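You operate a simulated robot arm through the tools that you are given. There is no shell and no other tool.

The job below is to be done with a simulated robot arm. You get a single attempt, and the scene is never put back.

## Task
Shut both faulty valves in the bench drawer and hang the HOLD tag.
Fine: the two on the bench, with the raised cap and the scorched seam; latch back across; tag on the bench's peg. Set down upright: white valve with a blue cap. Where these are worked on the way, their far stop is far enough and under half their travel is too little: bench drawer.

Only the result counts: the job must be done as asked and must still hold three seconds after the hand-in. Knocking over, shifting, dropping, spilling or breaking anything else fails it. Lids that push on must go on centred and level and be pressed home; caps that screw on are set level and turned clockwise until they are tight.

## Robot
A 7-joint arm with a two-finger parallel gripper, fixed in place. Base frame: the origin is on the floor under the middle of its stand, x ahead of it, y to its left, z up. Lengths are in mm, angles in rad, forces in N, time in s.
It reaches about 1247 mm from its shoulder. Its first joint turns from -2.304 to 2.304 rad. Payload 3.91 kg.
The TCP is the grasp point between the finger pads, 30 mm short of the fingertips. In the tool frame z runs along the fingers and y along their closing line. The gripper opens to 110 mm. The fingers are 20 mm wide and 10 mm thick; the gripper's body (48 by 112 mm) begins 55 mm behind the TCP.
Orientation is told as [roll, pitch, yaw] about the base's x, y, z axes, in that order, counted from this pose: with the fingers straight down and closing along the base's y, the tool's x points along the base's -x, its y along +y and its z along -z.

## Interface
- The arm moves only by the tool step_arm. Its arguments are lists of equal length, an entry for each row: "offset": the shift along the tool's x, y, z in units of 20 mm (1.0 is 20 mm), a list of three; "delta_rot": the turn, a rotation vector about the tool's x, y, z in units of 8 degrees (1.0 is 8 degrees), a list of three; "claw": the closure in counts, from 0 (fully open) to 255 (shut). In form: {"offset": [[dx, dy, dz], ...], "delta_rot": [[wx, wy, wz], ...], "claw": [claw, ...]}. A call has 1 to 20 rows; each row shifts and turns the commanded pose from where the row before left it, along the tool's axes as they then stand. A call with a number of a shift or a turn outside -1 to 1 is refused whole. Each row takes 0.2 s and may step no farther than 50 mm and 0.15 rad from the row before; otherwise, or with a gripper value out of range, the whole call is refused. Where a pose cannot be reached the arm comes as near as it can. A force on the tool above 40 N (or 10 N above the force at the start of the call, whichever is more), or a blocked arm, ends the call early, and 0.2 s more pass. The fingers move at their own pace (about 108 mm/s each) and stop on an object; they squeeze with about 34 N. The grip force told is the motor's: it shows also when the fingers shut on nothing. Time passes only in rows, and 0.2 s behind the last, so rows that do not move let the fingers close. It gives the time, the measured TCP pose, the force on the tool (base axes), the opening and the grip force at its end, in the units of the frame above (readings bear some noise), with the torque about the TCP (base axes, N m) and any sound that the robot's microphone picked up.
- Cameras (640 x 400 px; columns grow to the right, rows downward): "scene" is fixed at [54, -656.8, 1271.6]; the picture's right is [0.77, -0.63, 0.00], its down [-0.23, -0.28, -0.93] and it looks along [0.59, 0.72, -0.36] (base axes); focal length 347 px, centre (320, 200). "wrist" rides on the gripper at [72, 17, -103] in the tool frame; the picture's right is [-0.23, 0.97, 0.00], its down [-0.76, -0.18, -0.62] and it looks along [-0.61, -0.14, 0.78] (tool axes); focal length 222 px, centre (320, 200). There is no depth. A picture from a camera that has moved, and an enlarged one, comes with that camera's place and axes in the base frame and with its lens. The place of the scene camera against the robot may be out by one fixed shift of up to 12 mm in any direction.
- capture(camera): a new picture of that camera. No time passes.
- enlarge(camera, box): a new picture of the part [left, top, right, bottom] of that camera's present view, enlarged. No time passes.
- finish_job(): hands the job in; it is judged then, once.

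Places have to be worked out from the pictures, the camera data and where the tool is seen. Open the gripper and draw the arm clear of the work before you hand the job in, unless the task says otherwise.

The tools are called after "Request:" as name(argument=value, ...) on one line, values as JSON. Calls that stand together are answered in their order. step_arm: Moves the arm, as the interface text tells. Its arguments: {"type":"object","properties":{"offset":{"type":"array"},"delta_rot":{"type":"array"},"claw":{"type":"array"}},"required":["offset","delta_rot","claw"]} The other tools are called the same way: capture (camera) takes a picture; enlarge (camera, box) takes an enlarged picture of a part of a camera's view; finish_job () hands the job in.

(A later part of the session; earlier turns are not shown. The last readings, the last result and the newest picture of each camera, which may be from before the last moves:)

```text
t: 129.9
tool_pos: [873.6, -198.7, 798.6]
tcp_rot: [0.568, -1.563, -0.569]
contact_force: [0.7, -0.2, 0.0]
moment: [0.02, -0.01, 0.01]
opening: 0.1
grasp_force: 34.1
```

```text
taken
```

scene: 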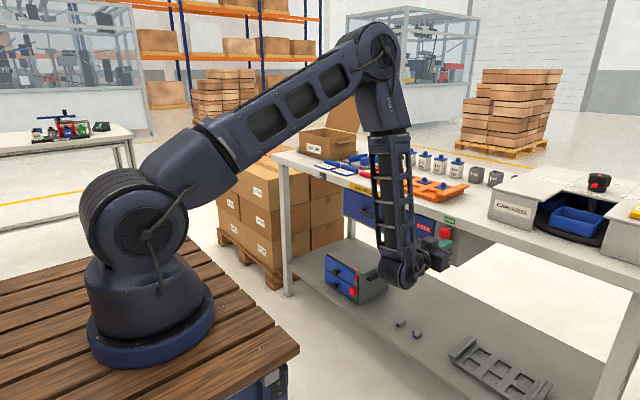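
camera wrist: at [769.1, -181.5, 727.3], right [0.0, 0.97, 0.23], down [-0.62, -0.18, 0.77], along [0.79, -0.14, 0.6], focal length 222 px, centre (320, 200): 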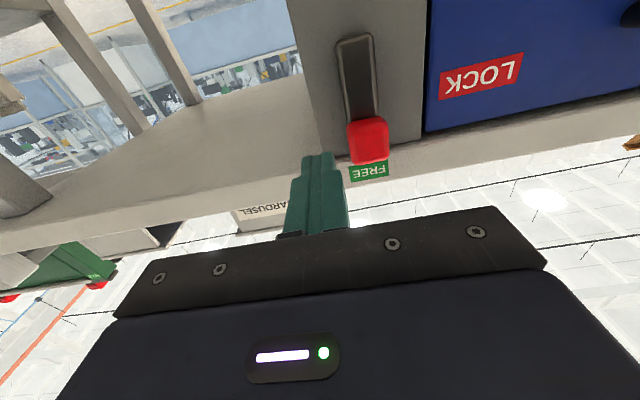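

The knob is at y≈-163, z≈804 and the closed fingers stand to its −y side. I move forward and push it over along the arc toward LOCK.

Request:
step_arm(offset=[[0, 0, 0.9], [0, 0, 0.85], [0, 0, 0], [-0.11, 0.44, 0], [-0.105, 0.2775, 0], [-0.105, 0.2775, 0], [-0.05, 0.37, 0], [-0.05, 0.37, 0], [0.05, 0.37, 0], [0.05, 0.37, 0], [0, 0, 0]], delta_rot=[[0, 0, 0], [0, 0, 0], [0, 0, 0], [0, 0, 0], [0, 0, 0], [0, 0, 0], [0, 0, 0], [0, 0, 0], [0, 0, 0], [0, 0, 0], [0, 0, 0]], claw=[255, 255, 255, 255, 255, 255, 255, 255, 255, 255, 255])

Request:
enlarge(camera="scene", box=[390, 200, 490, 262])

Request:
capture(camera="wrist")

```text
t: 132.3
tool_pos: [908.8, -148.6, 806.7]
tcp_rot: [0.584, -1.561, -0.585]
contact_force: [-0.1, 0.4, 1.0]
moment: [0.0, -0.03, -0.02]
opening: 0.0
grasp_force: 33.7
```

```text
6.40 times, centred on (440, 231) of scene
camera zoom: at [54.0, -656.8, 1271.6], right [0.77, -0.63, 0.0], down [-0.23, -0.28, -0.93], along [0.59, 0.72, -0.36], focal length 2219 px, centre (-448, 2)
```

zoom: 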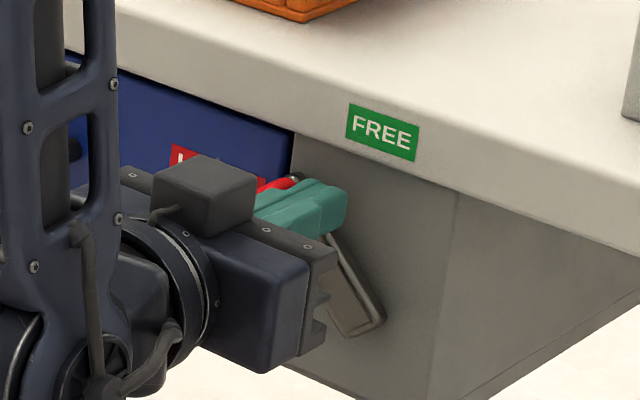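

```text
taken
camera wrist: at [804.0, -130.1, 733.9], right [0.0, 0.97, 0.23], down [-0.62, -0.18, 0.77], along [0.79, -0.14, 0.6], focal length 222 px, centre (320, 200)
```

wrist: 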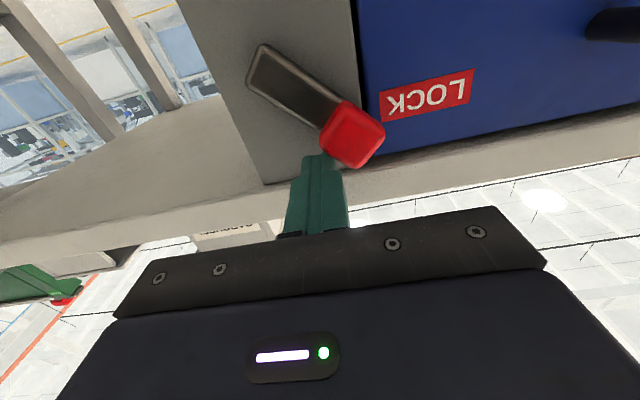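

The latch is following, about halfway down. I continue along the arc until it stops at LOCK.

Request:
step_arm(offset=[[0.14, 0.3425, 0], [0.14, 0.3425, 0], [0.2275, 0.295, 0], [0.2275, 0.295, 0], [0.295, 0.2275, 0], [0.295, 0.2275, 0], [0.2125, 0.09, 0], [0.2125, 0.09, 0], [0.15, 0, 0], [0, 0, 0]], delta_rot=[[0, 0, 0], [0, 0, 0], [0, 0, 0], [0, 0, 0], [0, 0, 0], [0, 0, 0], [0, 0, 0], [0, 0, 0], [0, 0, 0], [0, 0, 0]], claw=[255, 255, 255, 255, 255, 255, 255, 255, 255, 255])

Request:
enlarge(camera="scene", box=[390, 200, 490, 262])

Request:
capture(camera="wrist")

```text
t: 134.2
tool_pos: [910.4, -110.3, 773.4]
tcp_rot: [2.317, -1.566, -2.317]
contact_force: [-0.3, -1.7, 12.5]
moment: [-0.06, -0.12, 0.1]
opening: 0.0
grasp_force: 34.2
stopped in row 9: the force on the tool passed its limit at 46 N (the readings are from after the stop); the commanded pose is now the measured one
```

```text
6.40 times, centred on (440, 231) of scene
camera zoom: at [54.0, -656.8, 1271.6], right [0.77, -0.63, 0.0], down [-0.23, -0.28, -0.93], along [0.59, 0.72, -0.36], focal length 2219 px, centre (-448, 2)
```

zoom: 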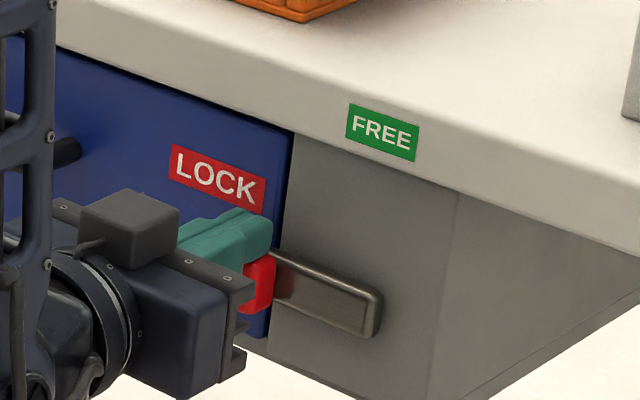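

```text
taken
camera wrist: at [806.6, -92.4, 702.2], right [0.0, 0.97, 0.23], down [-0.63, -0.18, 0.76], along [0.78, -0.14, 0.61], focal length 222 px, centre (320, 200)
```

wrist: 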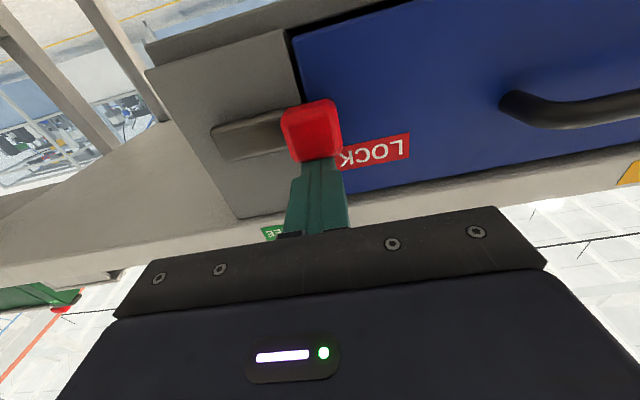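

The latch is back across at LOCK. I retreat, turn the fingers down again and rise clear, heading for the HOLD tag.

Request:
step_arm(offset=[[0, 0, -0.5], [0, 0, -1], [0, 0, -1], [0, 0, -0.5], [0, 0, 0], [0, 0, 0], [0, 0, 0], [0, 0, 0], [0, 0, 0], [0, 0, 0], [0, 0, 0], [0, 0, 0], [0, 0, 0], [0, 0, 0], [0, 0, 0], [0, 0, 0], [0, 0, 0]], delta_rot=[[0, 0, 0], [0, 0, 0], [0, 0, 0], [0, 0, 0], [0, 1, 0], [0, 1, 0], [0, 1, 0], [0, 1, 0], [0, 1, 0], [0, 1, 0], [0, 1, 0], [0, 1, 0], [0, 1, 0], [0, 1, 0], [0, 1, 0], [0, 0.22, 0], [0, 0, 0]], claw=[255, 255, 255, 255, 255, 255, 255, 255, 255, 255, 255, 255, 255, 255, 255, 255, 255])

Request:
step_arm(offset=[[0, 0.5, -1], [0, 0.5, -1], [0, 0.5, -1], [0, 0.5, -1], [0, 0.5, -1], [0, 0.5, -1], [0, 0.5, -1], [0, 1, -1], [0, 1, -1], [0, 1, -1], [0, 1, -1], [0, 1, 0], [0, 1, 0], [0, 1, 0], [0, 1, 0], [0, 1, 0], [0, 1, 0], [0, 1, 0], [0, 1, 0], [0, 0, 0]], delta_rot=[[0, 0, 0], [0, 0, 0], [0, 0, 0], [0, 0, 0], [0, 0, 0], [0, 0, 0], [0, 0, 0], [0, 0, 0], [0, 0, 0], [0, 0, 0], [0, 0, 0], [0, 0, 0], [0, 0, 0], [0, 0, 0], [0, 0, 0], [0, 0, 0], [0, 0, 0], [0, 0, 0], [0, 0, 0], [0, 0, 0]], claw=[255, 255, 255, 255, 255, 255, 255, 255, 255, 255, 255, 255, 255, 255, 255, 255, 255, 255, 255, 255])

Request:
capture(camera="wrist")

Request:
capture(camera="scene")

Request:
enlarge(camera="scene", box=[400, 200, 480, 250])

```text
t: 137.8
tool_pos: [850.8, -110.8, 773.0]
tcp_rot: [0.003, -0.003, -0.001]
contact_force: [-0.3, -0.1, 0.2]
moment: [0.0, 0.0, 0.04]
opening: 0.0
grasp_force: 34.2
```

```text
t: 142.0
tool_pos: [849.1, 197.6, 995.1]
tcp_rot: [0.004, -0.005, -0.001]
contact_force: [-0.1, -0.1, 0.2]
moment: [0.02, 0.0, -0.01]
opening: 0.0
grasp_force: 34.3
```

```text
taken
camera wrist: at [775.6, 215.2, 1098.3], right [0.23, 0.97, 0.01], down [0.76, -0.18, 0.63], along [0.61, -0.14, -0.78], focal length 222 px, centre (320, 200)
```

wrist: 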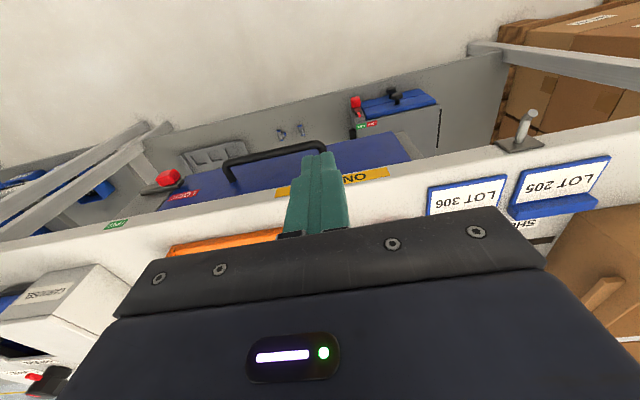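

```text
taken
```

scene: 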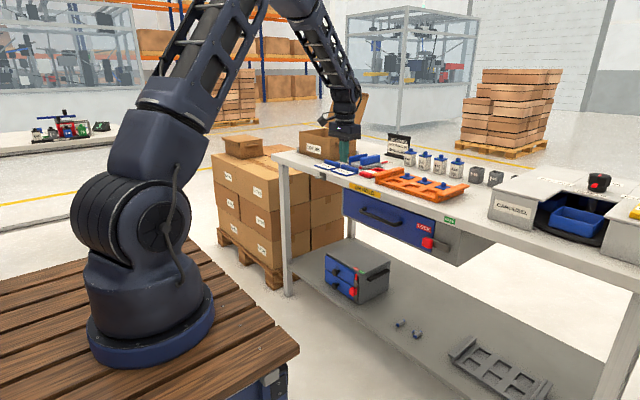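

```text
8.00 times, centred on (440, 225) of scene
camera zoom: at [54.0, -656.8, 1271.6], right [0.77, -0.63, 0.0], down [-0.23, -0.28, -0.93], along [0.59, 0.72, -0.36], focal length 2773 px, centre (-640, 0)
```

zoom: 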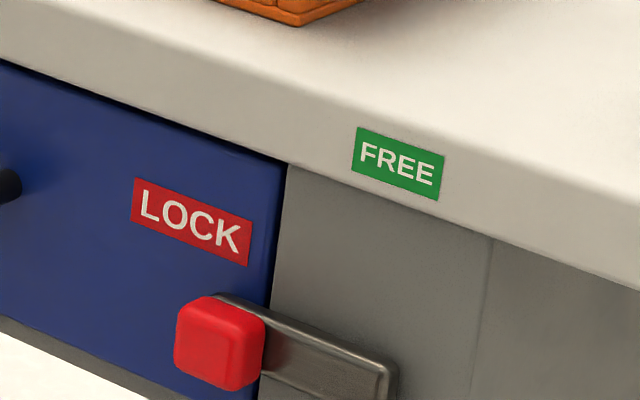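

Drawer and latch are exactly where they were at the start: closed and locked. I zoom in on the peg for its position, and then move over the tag.

Request:
enlarge(camera="wrist", box=[470, 90, 566, 150])

Request:
step_arm(offset=[[-0.95, 0.32, 0], [-0.95, 0.32, 0], [-0.95, 0.32, 0], [-0.95, 0.32, 0], [-0.95, 0.32, 0], [-0.95, 0.32, 0], [-0.95, 0.32, 0], [-0.95, 0.32, 0], [-0.95, 0.32, 0], [-0.95, 0.32, 0], [0, 0, 0]], delta_rot=[[0, 0, 0], [0, 0, 0], [0, 0, 0], [0, 0, 0], [0, 0, 0], [0, 0, 0], [0, 0, 0], [0, 0, 0], [0, 0, 0], [0, 0, 0], [0, 0, 0]], claw=[255, 255, 255, 255, 255, 255, 81, 81, 81, 81, 81])

Request:
capture(camera="wrist")

Request:
enlarge(camera="wrist", box=[220, 70, 460, 220])

```text
6.67 times, centred on (518, 120) of wrist
camera zoom: at [775.6, 215.2, 1098.3], right [0.23, 0.97, 0.01], down [0.76, -0.18, 0.63], along [0.61, -0.14, -0.78], focal length 1481 px, centre (-1000, 733)
```

zoom: 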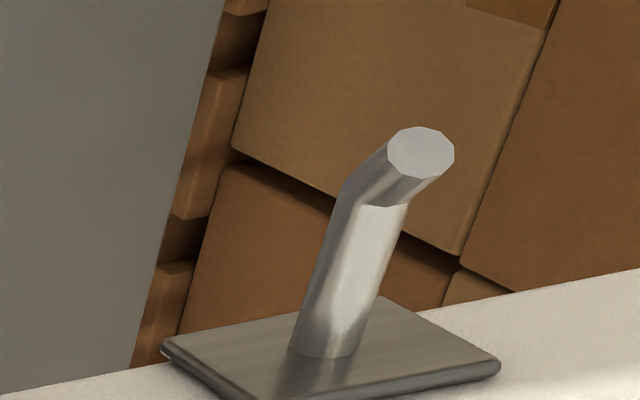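

```text
t: 144.4
tool_pos: [1037.6, 261.5, 996.7]
tcp_rot: [0.005, -0.005, -0.002]
contact_force: [0.3, -0.2, -0.6]
moment: [0.02, -0.01, 0.0]
opening: 75.1
grasp_force: 0.1
```

```text
taken
camera wrist: at [965.2, 278.5, 1099.8], right [0.23, 0.97, 0.01], down [0.76, -0.18, 0.63], along [0.61, -0.14, -0.78], focal length 222 px, centre (320, 200)
```

wrist: 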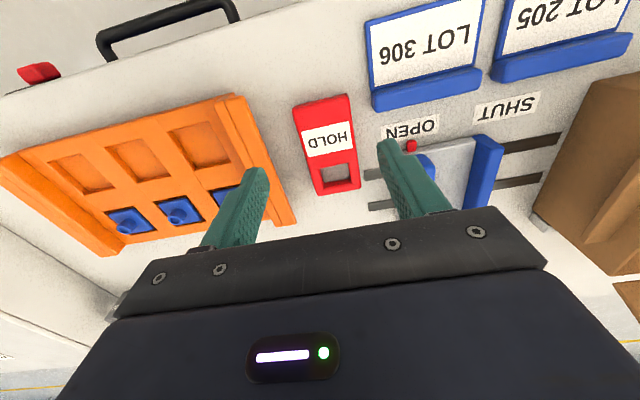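

```text
2.67 times, centred on (340, 145) of wrist
camera zoom: at [965.2, 278.5, 1099.8], right [0.23, 0.97, 0.01], down [0.76, -0.18, 0.63], along [0.61, -0.14, -0.78], focal length 592 px, centre (267, 347)
```

zoom: 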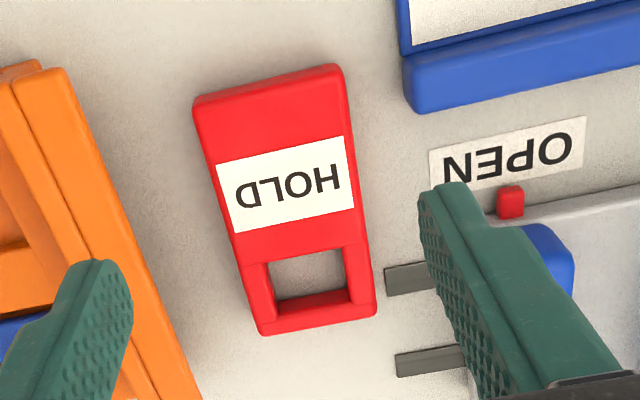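

The tag lies at x 1025–1131, y 235–291 with its window at the far end (x≈1095–1121); the peg is at y≈427, z≈840, x 906–944 with an upturned tip. I lower the open fingers either side of the tag at x≈1062.

Request:
step_arm(offset=[[-0.6, 0.1, 0.4], [-0.62, 0, 0.6], [0, 0, 1], [0, 0, 1], [0, 0, 1], [0, 0, 0.5], [0, 0, 0]], delta_rot=[[0, 0, 0], [0, 0, 0], [0, 0, 0], [0, 0, 0], [0, 0, 0], [0, 0, 0], [0, 0, 0]], claw=[97, 97, 97, 97, 97, 97, 97])

Request:
capture(camera="wrist")

Request:
enlarge(camera="scene", box=[320, 130, 416, 190])

```text
t: 146.0
tool_pos: [1063.1, 264.6, 905.9]
tcp_rot: [0.003, -0.005, -0.002]
contact_force: [0.6, 0.8, -0.1]
moment: [0.02, 0.0, 0.02]
opening: 68.3
grasp_force: 0.0
```

```text
taken
camera wrist: at [989.7, 281.9, 1009.0], right [0.23, 0.97, 0.01], down [0.76, -0.18, 0.63], along [0.61, -0.14, -0.78], focal length 222 px, centre (320, 200)
```

wrist: 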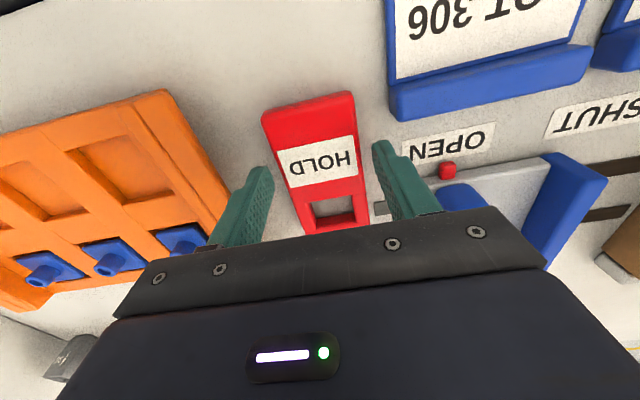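

```text
6.67 times, centred on (368, 160) of scene
camera zoom: at [54.0, -656.8, 1271.6], right [0.77, -0.63, 0.0], down [-0.23, -0.28, -0.93], along [0.59, 0.72, -0.36], focal length 2311 px, centre (0, 467)
```

zoom: 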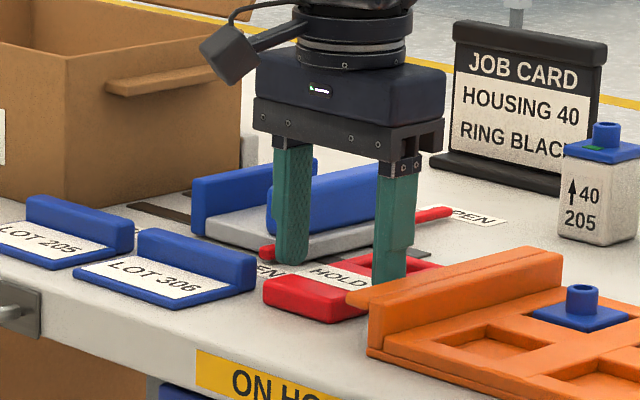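

The fingers straddle the tag. I go down the last 12 mm in small steps and close.

Request:
step_arm(offset=[[0, -0.04, 0.2], [0, 0, 0.2], [0, 0, 0.2], [0, 0, 0], [0, 0, 0], [0, 0, 0], [0, 0, 0]], delta_rot=[[0, 0, 0], [0, 0, 0], [0, 0, 0], [0, 0, 0], [0, 0, 0], [0, 0, 0], [0, 0, 0]], claw=[97, 97, 97, 97, 180, 255, 255])

Request:
capture(camera="wrist")

Request:
enlarge(camera="scene", box=[320, 130, 416, 190])

```text
t: 147.6
tool_pos: [1066.0, 264.3, 894.0]
tcp_rot: [0.005, -0.005, -0.002]
contact_force: [-0.2, 0.5, 0.1]
moment: [0.02, 0.01, 0.01]
opening: 57.2
grasp_force: 33.5
```

```text
taken
camera wrist: at [991.3, 281.2, 997.2], right [0.23, 0.97, 0.01], down [0.76, -0.18, 0.63], along [0.61, -0.14, -0.78], focal length 222 px, centre (320, 200)
```

wrist: 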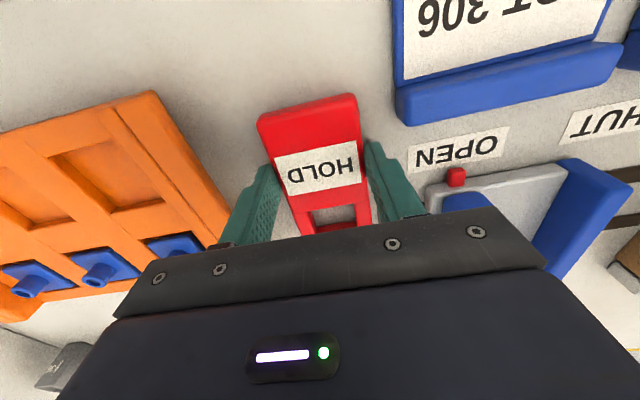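

```text
6.67 times, centred on (368, 160) of scene
camera zoom: at [54.0, -656.8, 1271.6], right [0.77, -0.63, 0.0], down [-0.23, -0.28, -0.93], along [0.59, 0.72, -0.36], focal length 2311 px, centre (0, 467)
```

zoom: 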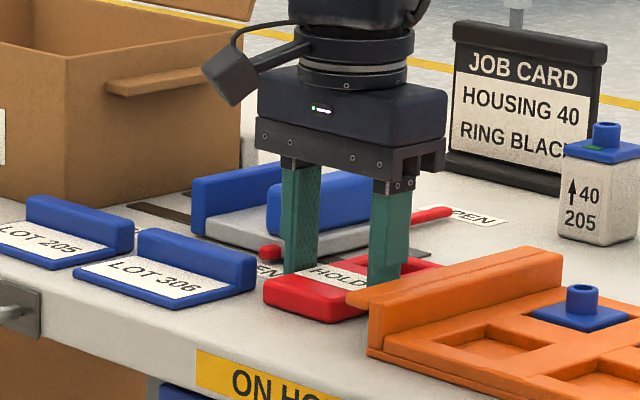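

Tag gripped at 57.2 mm. I lift it straight up.

Request:
step_arm(offset=[[0, 0, -0.3], [0, 0, -0.7], [0, 0, -1], [0, 0, -1], [0, 0, -1], [0, 0, -1], [0, 0, -1], [0, 0, 0]], delta_rot=[[0, 0, 0], [0, 0, 0], [0, 0, 0], [0, 0, 0], [0, 0, 0], [0, 0, 0], [0, 0, 0], [0, 0, 0]], claw=[255, 255, 255, 255, 255, 255, 255, 255])

Request:
capture(camera="wrist")

Request:
enlarge(camera="scene", box=[310, 110, 422, 180])

```text
t: 149.4
tool_pos: [1063.0, 263.5, 1014.5]
tcp_rot: [0.003, -0.005, -0.002]
contact_force: [0.2, 1.5, -0.4]
moment: [-0.02, 0.0, 0.0]
opening: 57.2
grasp_force: 34.0
```

```text
taken
camera wrist: at [989.6, 280.5, 1117.0], right [0.23, 0.97, 0.0], down [0.76, -0.18, 0.63], along [0.61, -0.14, -0.78], focal length 222 px, centre (320, 200)
```

wrist: 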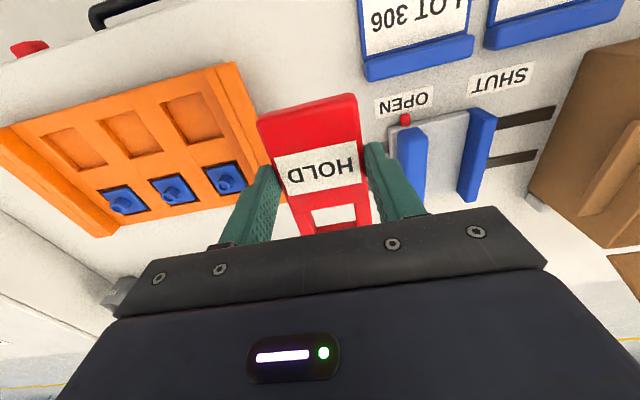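

```text
5.71 times, centred on (366, 145) of scene
camera zoom: at [54.0, -656.8, 1271.6], right [0.77, -0.63, 0.0], down [-0.23, -0.28, -0.93], along [0.59, 0.72, -0.36], focal length 1981 px, centre (57, 514)
```

zoom: 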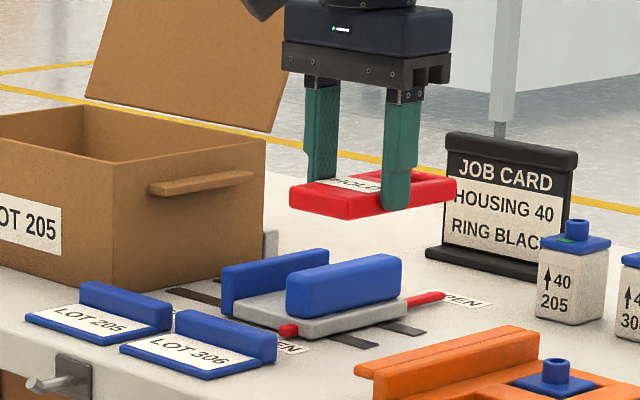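

The tag is held level. I zoom in on it, to get the window's place relative to the tool.

Request:
enlarge(camera="wrist", box=[230, 80, 422, 240])

Request:
enlarge(camera="scene", box=[350, 120, 398, 150])

```text
2.50 times, centred on (326, 160) of wrist
camera zoom: at [989.6, 280.5, 1117.0], right [0.23, 0.97, 0.0], down [0.76, -0.18, 0.63], along [0.61, -0.14, -0.78], focal length 555 px, centre (305, 300)
```

zoom: 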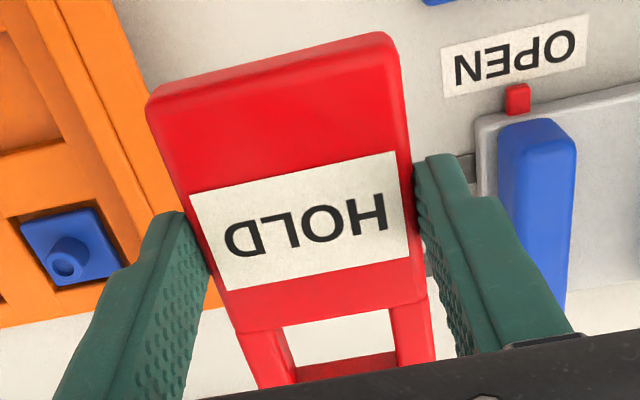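

```text
13.33 times, centred on (374, 135) of scene
camera zoom: at [54.0, -656.8, 1271.6], right [0.77, -0.63, 0.0], down [-0.23, -0.28, -0.93], along [0.59, 0.72, -0.36], focal length 4622 px, centre (-400, 1067)
```

zoom: 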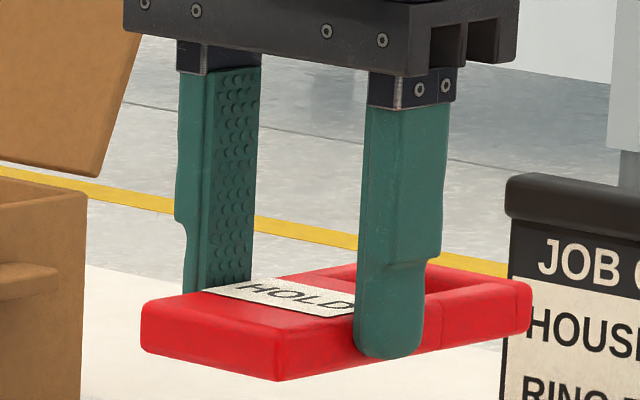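

The window's centre lies about 46 mm ahead of the TCP along the tag. I carry the tag out in front of the bench at the peg's y, then pitch the gripper so the tag stands vertical with its window up.

Request:
step_arm(offset=[[0.929, 0.681, 0], [0.929, 0.681, 0], [0.929, 0.681, 0], [0.929, 0.681, 0], [0.929, 0.681, 0], [0.929, 0.681, 0], [0.929, 0.681, 0], [0.929, 0.681, 0], [0.929, 0.681, 0], [0.929, 0.681, 0], [0.929, 0.681, 0], [0.929, 0.681, 0], [0, 0, 0.9], [0, 0, 0.9], [0, 0, 0.9], [0, 0, 0]], delta_rot=[[0, 0, 0], [0, 0, 0], [0, 0, 0], [0, 0, 0], [0, 0, 0], [0, 0, 0], [0, 0, 0], [0, 0, 0], [0, 0, 0], [0, 0, 0], [0, 0, 0], [0, 0, 0], [0, 0, 0], [0, 0, 0], [0, 0, 0], [0, 0, 0]], claw=[255, 255, 255, 255, 255, 255, 255, 255, 255, 255, 255, 255, 255, 255, 255, 255])

Request:
step_arm(offset=[[0, 0, 0], [0, 0, 0], [0, 0, 0], [0, 0, 0], [0, 0, 0], [0, 0, 0], [0, 0, 0], [0, 0, 0], [0, 0, 0], [0, 0, 0], [0, 0, 0], [0, 0, 0], [0, 0, 0]], delta_rot=[[0, -1, 0], [0, -1, 0], [0, -1, 0], [0, -1, 0], [0, -1, 0], [0, -1, 0], [0, -1, 0], [0, -1, 0], [0, -1, 0], [0, -1, 0], [0, -1, 0], [0, -0.21, 0], [0, 0, 0]], claw=[255, 255, 255, 255, 255, 255, 255, 255, 255, 255, 255, 255, 255])

Request:
capture(camera="wrist")

Request:
capture(camera="scene")

```text
t: 152.8
tool_pos: [840.5, 427.3, 959.6]
tcp_rot: [0.004, -0.005, -0.002]
contact_force: [-0.6, 0.0, -0.7]
moment: [-0.04, 0.01, 0.01]
opening: 57.2
grasp_force: 34.1
```

```text
t: 155.6
tool_pos: [839.0, 426.6, 960.1]
tcp_rot: [1.707, -1.564, -1.706]
contact_force: [1.0, -0.3, -0.7]
moment: [0.01, -0.01, -0.02]
opening: 56.9
grasp_force: 34.3
```

```text
taken
camera wrist: at [736.3, 445.2, 887.4], right [0.0, 0.97, 0.23], down [-0.62, -0.18, 0.76], along [0.78, -0.14, 0.61], focal length 222 px, centre (320, 200)
```

wrist: 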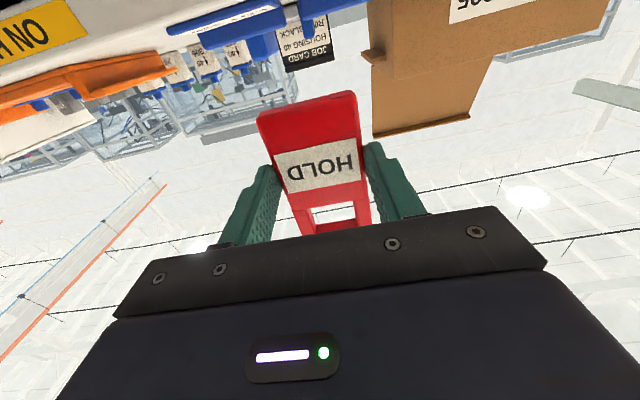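

```text
taken
```

scene: 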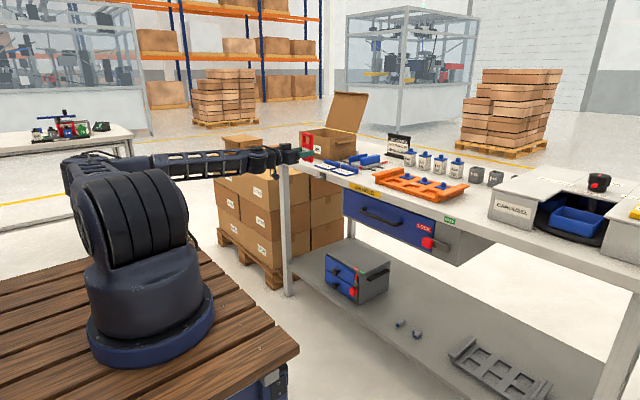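

The tag stands vertical, window up, in front of the peg's y. The arm has changed posture, so I descend in stages and watch its clearance.

Request:
step_arm(offset=[[0.8, 0, 0], [0.8, 0, 0], [0.8, 0, 0], [0.8, 0, 0], [0.8, 0, 0], [0, 0, 0]], delta_rot=[[0, 0, 0], [0, 0, 0], [0, 0, 0], [0, 0, 0], [0, 0, 0], [0, 0, 0]], claw=[255, 255, 255, 255, 255, 255])

Request:
capture(camera="scene")

Request:
capture(camera="wrist")

```text
t: 157.0
tool_pos: [840.7, 428.2, 880.3]
tcp_rot: [1.449, -1.569, -1.452]
contact_force: [0.0, 0.2, -1.1]
moment: [0.03, 0.04, -0.01]
opening: 57.1
grasp_force: 34.1
```

```text
taken
```

scene: 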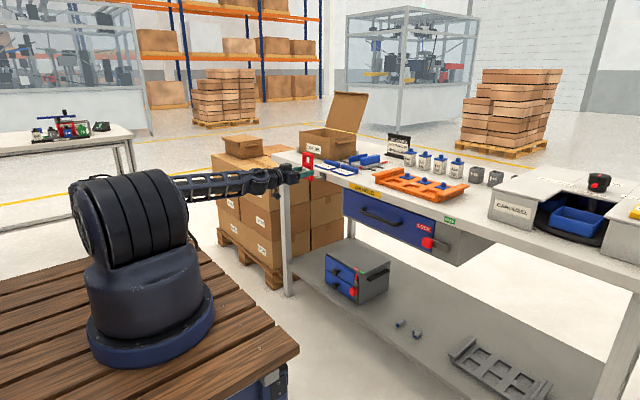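

```text
taken
camera wrist: at [737.5, 446.4, 808.0], right [0.0, 0.97, 0.23], down [-0.62, -0.18, 0.76], along [0.78, -0.14, 0.61], focal length 222 px, centre (320, 200)
```

wrist: 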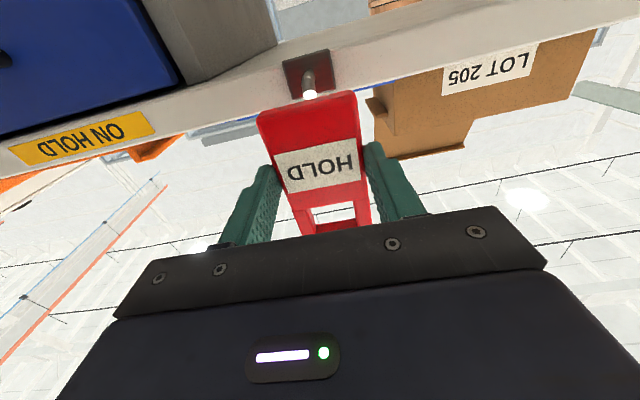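

The peg now shows above the tag in the view; I zoom in to measure its y and z against the tool.

Request:
enlarge(camera="wrist", box=[262, 30, 358, 110])

Request:
enlarge(camera="scene", box=[280, 140, 360, 200])

```text
5.00 times, centred on (310, 70) of wrist
camera zoom: at [737.5, 446.4, 808.0], right [0.0, 0.97, 0.23], down [-0.62, -0.18, 0.76], along [0.78, -0.14, 0.61], focal length 1111 px, centre (370, 850)
```

zoom: 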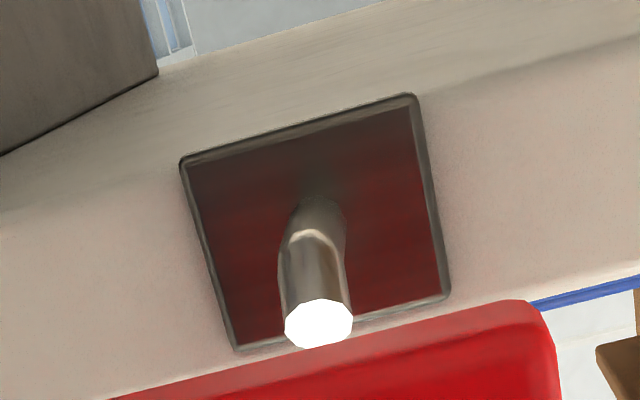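

```text
6.67 times, centred on (320, 170) of scene
camera zoom: at [54.0, -656.8, 1271.6], right [0.77, -0.63, 0.0], down [-0.23, -0.28, -0.93], along [0.59, 0.72, -0.36], focal length 2311 px, centre (320, 400)
```

zoom: 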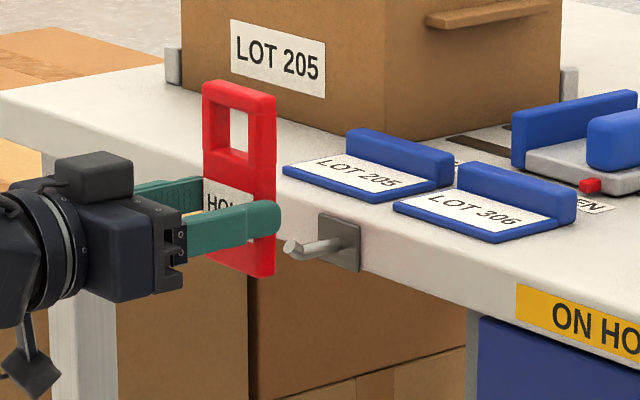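

The peg is at y≈429, tip centre z≈845, rod z≈839. I descend so the window's centre meets the peg height (TCP z≈796) and shift y by +2 mm.

Request:
step_arm(offset=[[0.8, 0.05, 0], [0.8, 0.05, 0], [0.8, 0, 0], [0.8, 0, 0], [0.8, 0, 0], [0.2, 0, 0], [0, 0, 0]], delta_rot=[[0, 0, 0], [0, 0, 0], [0, 0, 0], [0, 0, 0], [0, 0, 0], [0, 0, 0], [0, 0, 0]], claw=[255, 255, 255, 255, 255, 255, 255])

Request:
capture(camera="wrist")

Request:
enlarge(camera="scene", box=[280, 150, 360, 210])

Request:
capture(camera="scene")

```text
t: 158.6
tool_pos: [841.2, 435.9, 805.7]
tcp_rot: [1.528, -1.546, -1.531]
contact_force: [-1.3, -0.5, -0.7]
moment: [0.0, 0.01, 0.0]
opening: 57.0
grasp_force: 33.9
```

```text
taken
camera wrist: at [736.5, 454.0, 733.6], right [0.0, 0.97, 0.25], down [-0.62, -0.19, 0.76], along [0.78, -0.16, 0.6], focal length 222 px, centre (320, 200)
```

wrist: 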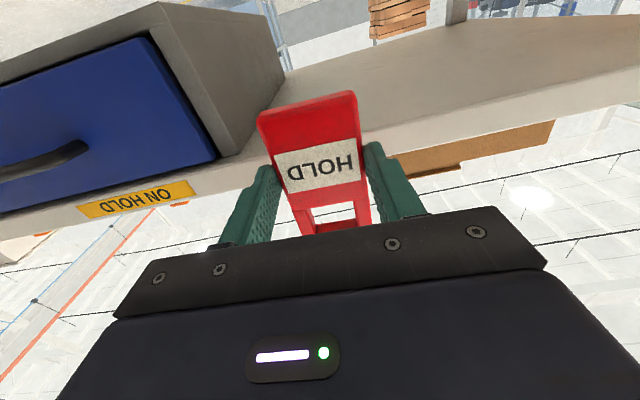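

```text
6.67 times, centred on (320, 180) of scene
camera zoom: at [54.0, -656.8, 1271.6], right [0.77, -0.63, 0.0], down [-0.23, -0.28, -0.93], along [0.59, 0.72, -0.36], focal length 2311 px, centre (320, 333)
```

zoom: 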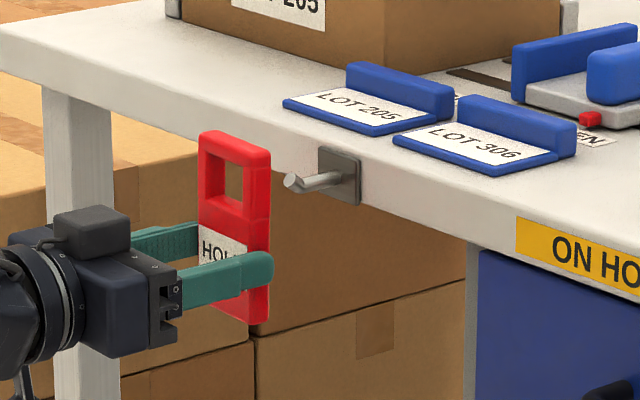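

```text
taken
```

scene: 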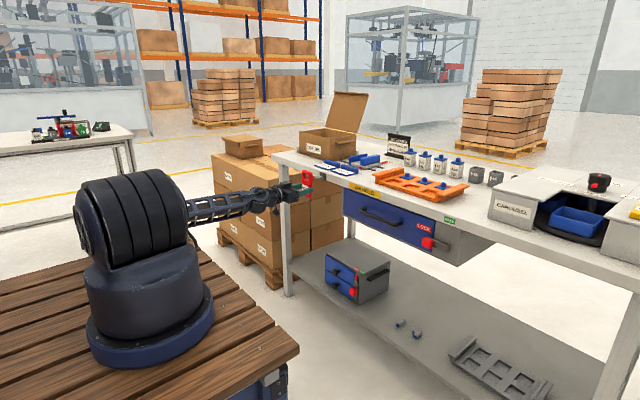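

The pose has not fully settled (y=436, z=806). I wait a moment and read it again.

Request:
step_arm(offset=[[0, 0, 0], [0, 0, 0], [0, 0, 0]], delta_rot=[[0, 0, 0], [0, 0, 0], [0, 0, 0]], claw=[255, 255, 255])

```text
t: 159.4
tool_pos: [840.1, 435.6, 803.9]
tcp_rot: [1.498, -1.548, -1.499]
contact_force: [-0.7, 0.3, -0.7]
moment: [-0.05, 0.05, -0.02]
opening: 57.0
grasp_force: 34.3
```

The arm settled about 7 mm off in y and 8 mm in z. I command a correction and see whether it follows.

Request:
step_arm(offset=[[0.2, -0.17, 0], [0.2, -0.17, 0], [0, 0, 0], [0, 0, 0]], delta_rot=[[0, 0, 0], [0, 0, 0], [0, 0, 0], [0, 0, 0]], claw=[255, 255, 255, 255])

Request:
enlarge(camera="scene", box=[50, 130, 330, 305])

```text
t: 160.4
tool_pos: [840.1, 429.1, 799.0]
tcp_rot: [1.48, -1.541, -1.481]
contact_force: [-0.4, 0.3, -0.6]
moment: [-0.02, 0.02, 0.01]
opening: 56.9
grasp_force: 34.1
```

```text
2.29 times, centred on (190, 218) of scene
camera zoom: at [54.0, -656.8, 1271.6], right [0.77, -0.63, 0.0], down [-0.23, -0.28, -0.93], along [0.59, 0.72, -0.36], focal length 792 px, centre (617, 160)
```

zoom: 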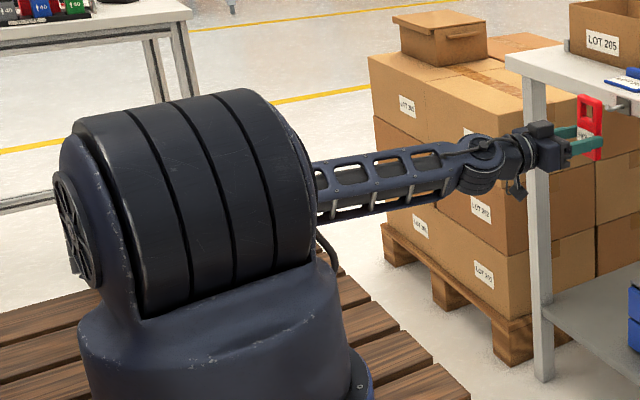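

It follows: now y=429, z=799, with the fingers straight forward. I advance 16 mm (still short of the peg tip) and re-measure before threading.

Request:
step_arm(offset=[[0, 0, 0.4], [0, 0, 0.4], [0, 0, 0], [0, 0, 0]], delta_rot=[[0, 0, 0], [0, 0, 0], [0, 0, 0], [0, 0, 0]], claw=[255, 255, 255, 255])

Request:
enlarge(camera="scene", box=[290, 155, 350, 200])

Request:
capture(camera="wrist")

```text
t: 161.4
tool_pos: [845.7, 434.3, 803.1]
tcp_rot: [1.706, -1.544, -1.695]
contact_force: [-1.0, -0.6, 0.3]
moment: [0.03, 0.04, 0.02]
opening: 57.1
grasp_force: 33.7
```

```text
8.89 times, centred on (320, 178) of scene
camera zoom: at [54.0, -656.8, 1271.6], right [0.77, -0.63, 0.0], down [-0.23, -0.28, -0.93], along [0.59, 0.72, -0.36], focal length 3082 px, centre (320, 400)
```

zoom: 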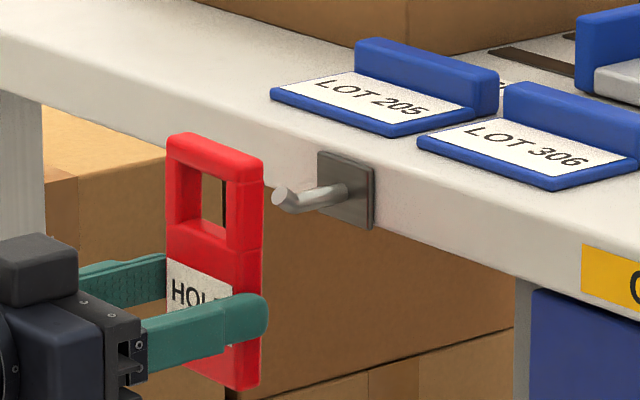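

```text
taken
camera wrist: at [742.6, 454.1, 730.3], right [-0.01, 0.97, 0.25], down [-0.62, -0.2, 0.75], along [0.78, -0.15, 0.61], focal length 222 px, centre (320, 200)
```

wrist: 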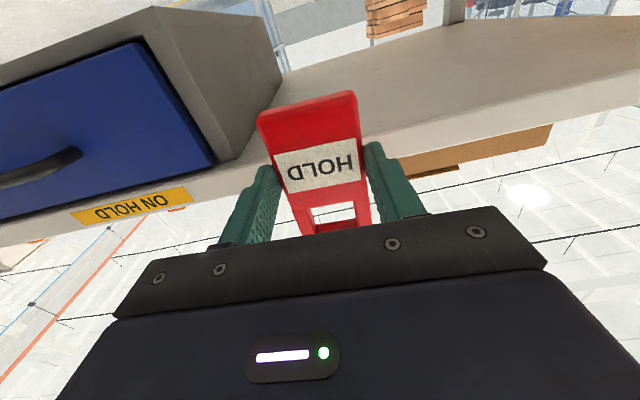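

The arm is not tracking here: its posture is jammed near a limit. I back up the way I came and will re-approach with the rotation done nearer the middle, where the elbow-up posture worked.

Request:
step_arm(offset=[[0, 0, -0.4], [-0.4, 0.1, -0.4], [-0.8, 0.1, 0], [-0.8, 0, 0], [-0.8, 0, 0], [-0.8, 0, 0], [-0.8, 0, 0], [-0.8, 0, 0], [-0.8, 0, 0], [-0.8, 0, 0], [-0.8, 0, 0], [0, 0, 0]], delta_rot=[[0, 0, 0], [0, 0, 0], [0, 0, 0], [0, 0, 0], [0, 0, 0], [0, 0, 0], [0, 0, 0], [0, 0, 0], [0, 0, 0], [0, 0, 0], [0, 0, 0], [0, 0, 0]], claw=[255, 255, 255, 255, 255, 255, 255, 255, 255, 255, 255, 255])

Request:
capture(camera="scene")

```text
t: 164.0
tool_pos: [841.4, 428.5, 939.5]
tcp_rot: [1.474, -1.567, -1.478]
contact_force: [-0.6, -0.3, 0.4]
moment: [-0.02, 0.03, -0.02]
opening: 57.1
grasp_force: 33.9
```

```text
taken
```

scene: 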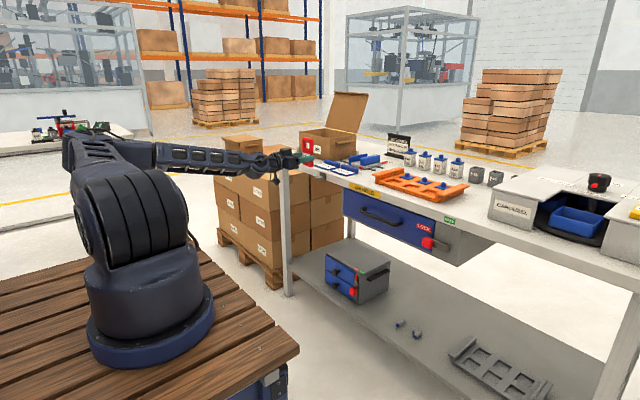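

Tracking is good again at z≈940. I pitch the fingers back down and look at the arm's posture.

Request:
step_arm(offset=[[0, 0, 0], [0, 0, 0], [0, 0, 0], [0, 0, 0], [0, 0, 0], [0, 0, 0], [0, 0, 0], [0, 0, 0], [0, 0, 0], [0, 0, 0], [0, 0, 0], [0, 0, 0], [0, 0, 0]], delta_rot=[[0, 1, 0], [0, 1, 0], [0, 1, 0], [0, 1, 0], [0, 1, 0], [0, 1, 0], [0, 1, 0], [0, 1, 0], [0, 1, 0], [0, 1, 0], [0, 1, 0], [0, 0.2, 0], [0, 0, 0]], claw=[255, 255, 255, 255, 255, 255, 255, 255, 255, 255, 255, 255, 255])

Request:
capture(camera="scene")

Request:
capture(camera="wrist")

```text
t: 166.8
tool_pos: [840.3, 427.8, 939.6]
tcp_rot: [0.004, -0.006, -0.002]
contact_force: [-0.4, 0.6, -0.2]
moment: [0.02, 0.01, -0.02]
opening: 56.8
grasp_force: 34.2
```

```text
taken
```

scene: 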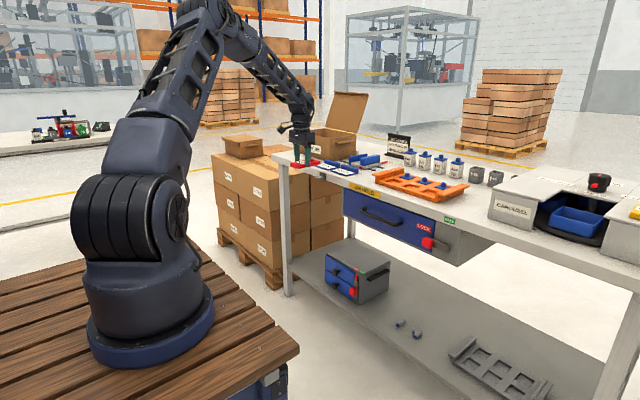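

```text
taken
camera wrist: at [766.9, 444.4, 1042.9], right [0.23, 0.97, 0.01], down [0.76, -0.18, 0.63], along [0.61, -0.14, -0.78], focal length 222 px, centre (320, 200)
```

wrist: 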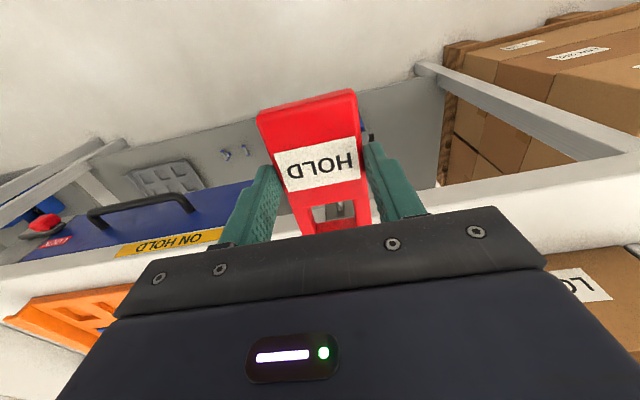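

Elbow-up posture is restored. I move at this height to y≈100, then lower and pitch forward there.

Request:
step_arm(offset=[[0, -1, 0], [0, -1, 0], [0, -1, 0], [0, -1, 0], [0, -1, 0], [0, -1, 0], [0, -1, 0], [0, -1, 0], [0, -1, 0], [0, -1, 0], [0, -1, 0], [0, -1, 0.5], [0, -1, 0.5], [0, -1, 0.5], [0, -1, 0.5], [0, -1, 0.5], [0, 0, 0.5], [0, 0, 0]], delta_rot=[[0, 0, 0], [0, 0, 0], [0, 0, 0], [0, 0, 0], [0, 0, 0], [0, 0, 0], [0, 0, 0], [0, 0, 0], [0, 0, 0], [0, 0, 0], [0, 0, 0], [0, 0, 0], [0, 0, 0], [0, 0, 0], [0, 0, 0], [0, 0, 0], [0, 0, 0], [0, 0, 0]], claw=[255, 255, 255, 255, 255, 255, 255, 255, 255, 255, 255, 255, 255, 255, 255, 255, 255, 255])

Request:
step_arm(offset=[[0, 0, 0], [0, 0, 0], [0, 0, 0], [0, 0, 0], [0, 0, 0], [0, 0, 0], [0, 0, 0], [0, 0, 0], [0, 0, 0], [0, 0, 0], [0, 0, 0], [0, 0, 0], [0, 0, 0]], delta_rot=[[0, -1, 0], [0, -1, 0], [0, -1, 0], [0, -1, 0], [0, -1, 0], [0, -1, 0], [0, -1, 0], [0, -1, 0], [0, -1, 0], [0, -1, 0], [0, -1, 0], [0, -0.2, 0], [0, 0, 0]], claw=[255, 255, 255, 255, 255, 255, 255, 255, 255, 255, 255, 255, 255])

Request:
capture(camera="scene")

```text
t: 170.6
tool_pos: [842.0, 108.2, 878.4]
tcp_rot: [0.004, -0.008, 0.0]
contact_force: [0.4, -0.3, -0.4]
moment: [0.02, 0.04, -0.02]
opening: 56.9
grasp_force: 34.2
```

```text
t: 173.4
tool_pos: [840.8, 106.9, 877.7]
tcp_rot: [1.643, -1.568, -1.645]
contact_force: [0.1, -0.1, -0.6]
moment: [-0.02, -0.01, -0.01]
opening: 57.0
grasp_force: 34.5
```

```text
taken
```

scene: 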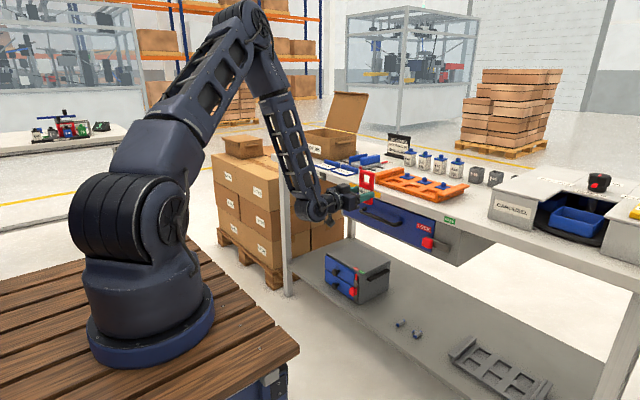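

Good: elbow-up posture with the tag vertical. I lower to peg-threading height and slide toward +y in stages, watching the tracking.

Request:
step_arm(offset=[[1, 0, 0], [1, 0, 0], [1, 0, 0], [1, 0, 0], [0, 1, 0], [0, 1, 0], [0, 1, 0], [0, 1, 0], [0, 1, 0], [0, 1, 0], [0, 0, 0]], delta_rot=[[0, 0, 0], [0, 0, 0], [0, 0, 0], [0, 0, 0], [0, 0, 0], [0, 0, 0], [0, 0, 0], [0, 0, 0], [0, 0, 0], [0, 0, 0], [0, 0, 0]], claw=[255, 255, 255, 255, 255, 255, 255, 255, 255, 255, 255])

Request:
capture(camera="scene")

```text
t: 175.8
tool_pos: [840.4, 228.1, 798.4]
tcp_rot: [1.474, -1.567, -1.475]
contact_force: [-0.6, -0.1, -1.2]
moment: [-0.03, 0.0, 0.01]
opening: 56.9
grasp_force: 33.7
```

```text
taken
```

scene: 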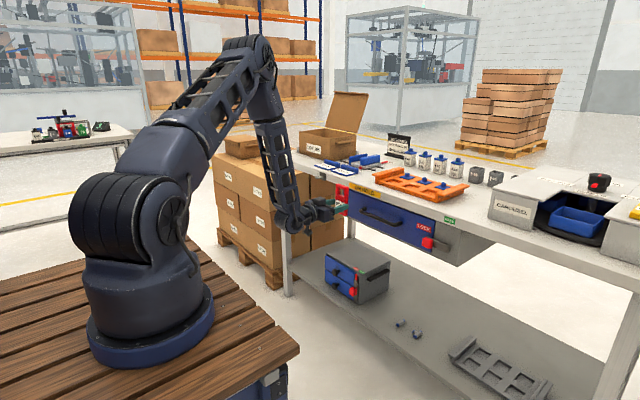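

Tracking is exact and the elbow stays up. I slide on toward the peg's y.

Request:
step_arm(offset=[[0, 1, 0], [0, 1, 0], [0, 1, 0], [0, 1, 0], [0, 1, 0], [0, 1, 0], [0, 1, 0], [0, 0, 0]], delta_rot=[[0, 0, 0], [0, 0, 0], [0, 0, 0], [0, 0, 0], [0, 0, 0], [0, 0, 0], [0, 0, 0], [0, 0, 0]], claw=[255, 255, 255, 255, 255, 255, 255, 255])

Request:
capture(camera="scene")

Request:
capture(camera="wrist")

```text
t: 177.6
tool_pos: [840.3, 368.6, 797.7]
tcp_rot: [1.378, -1.568, -1.378]
contact_force: [0.3, -0.3, -0.8]
moment: [0.03, 0.01, 0.04]
opening: 57.1
grasp_force: 33.9
```

```text
taken
```

scene: 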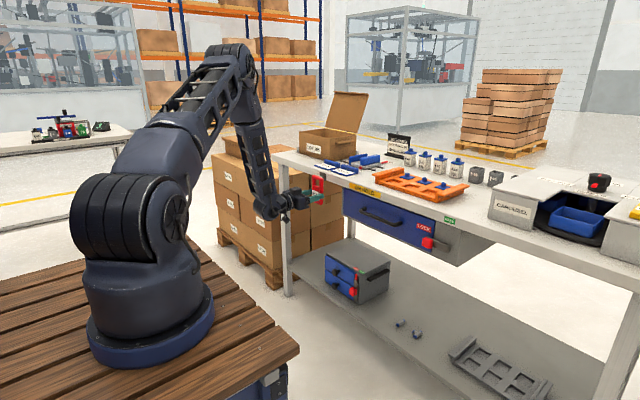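

```text
taken
camera wrist: at [736.5, 385.2, 726.0], right [0.0, 0.97, 0.23], down [-0.62, -0.18, 0.76], along [0.78, -0.14, 0.61], focal length 222 px, centre (320, 200)
```

wrist: 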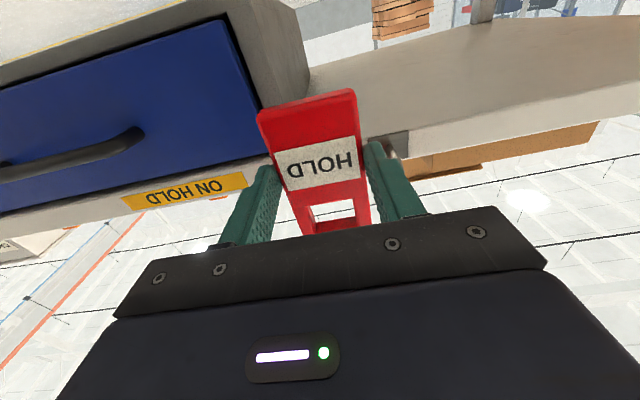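

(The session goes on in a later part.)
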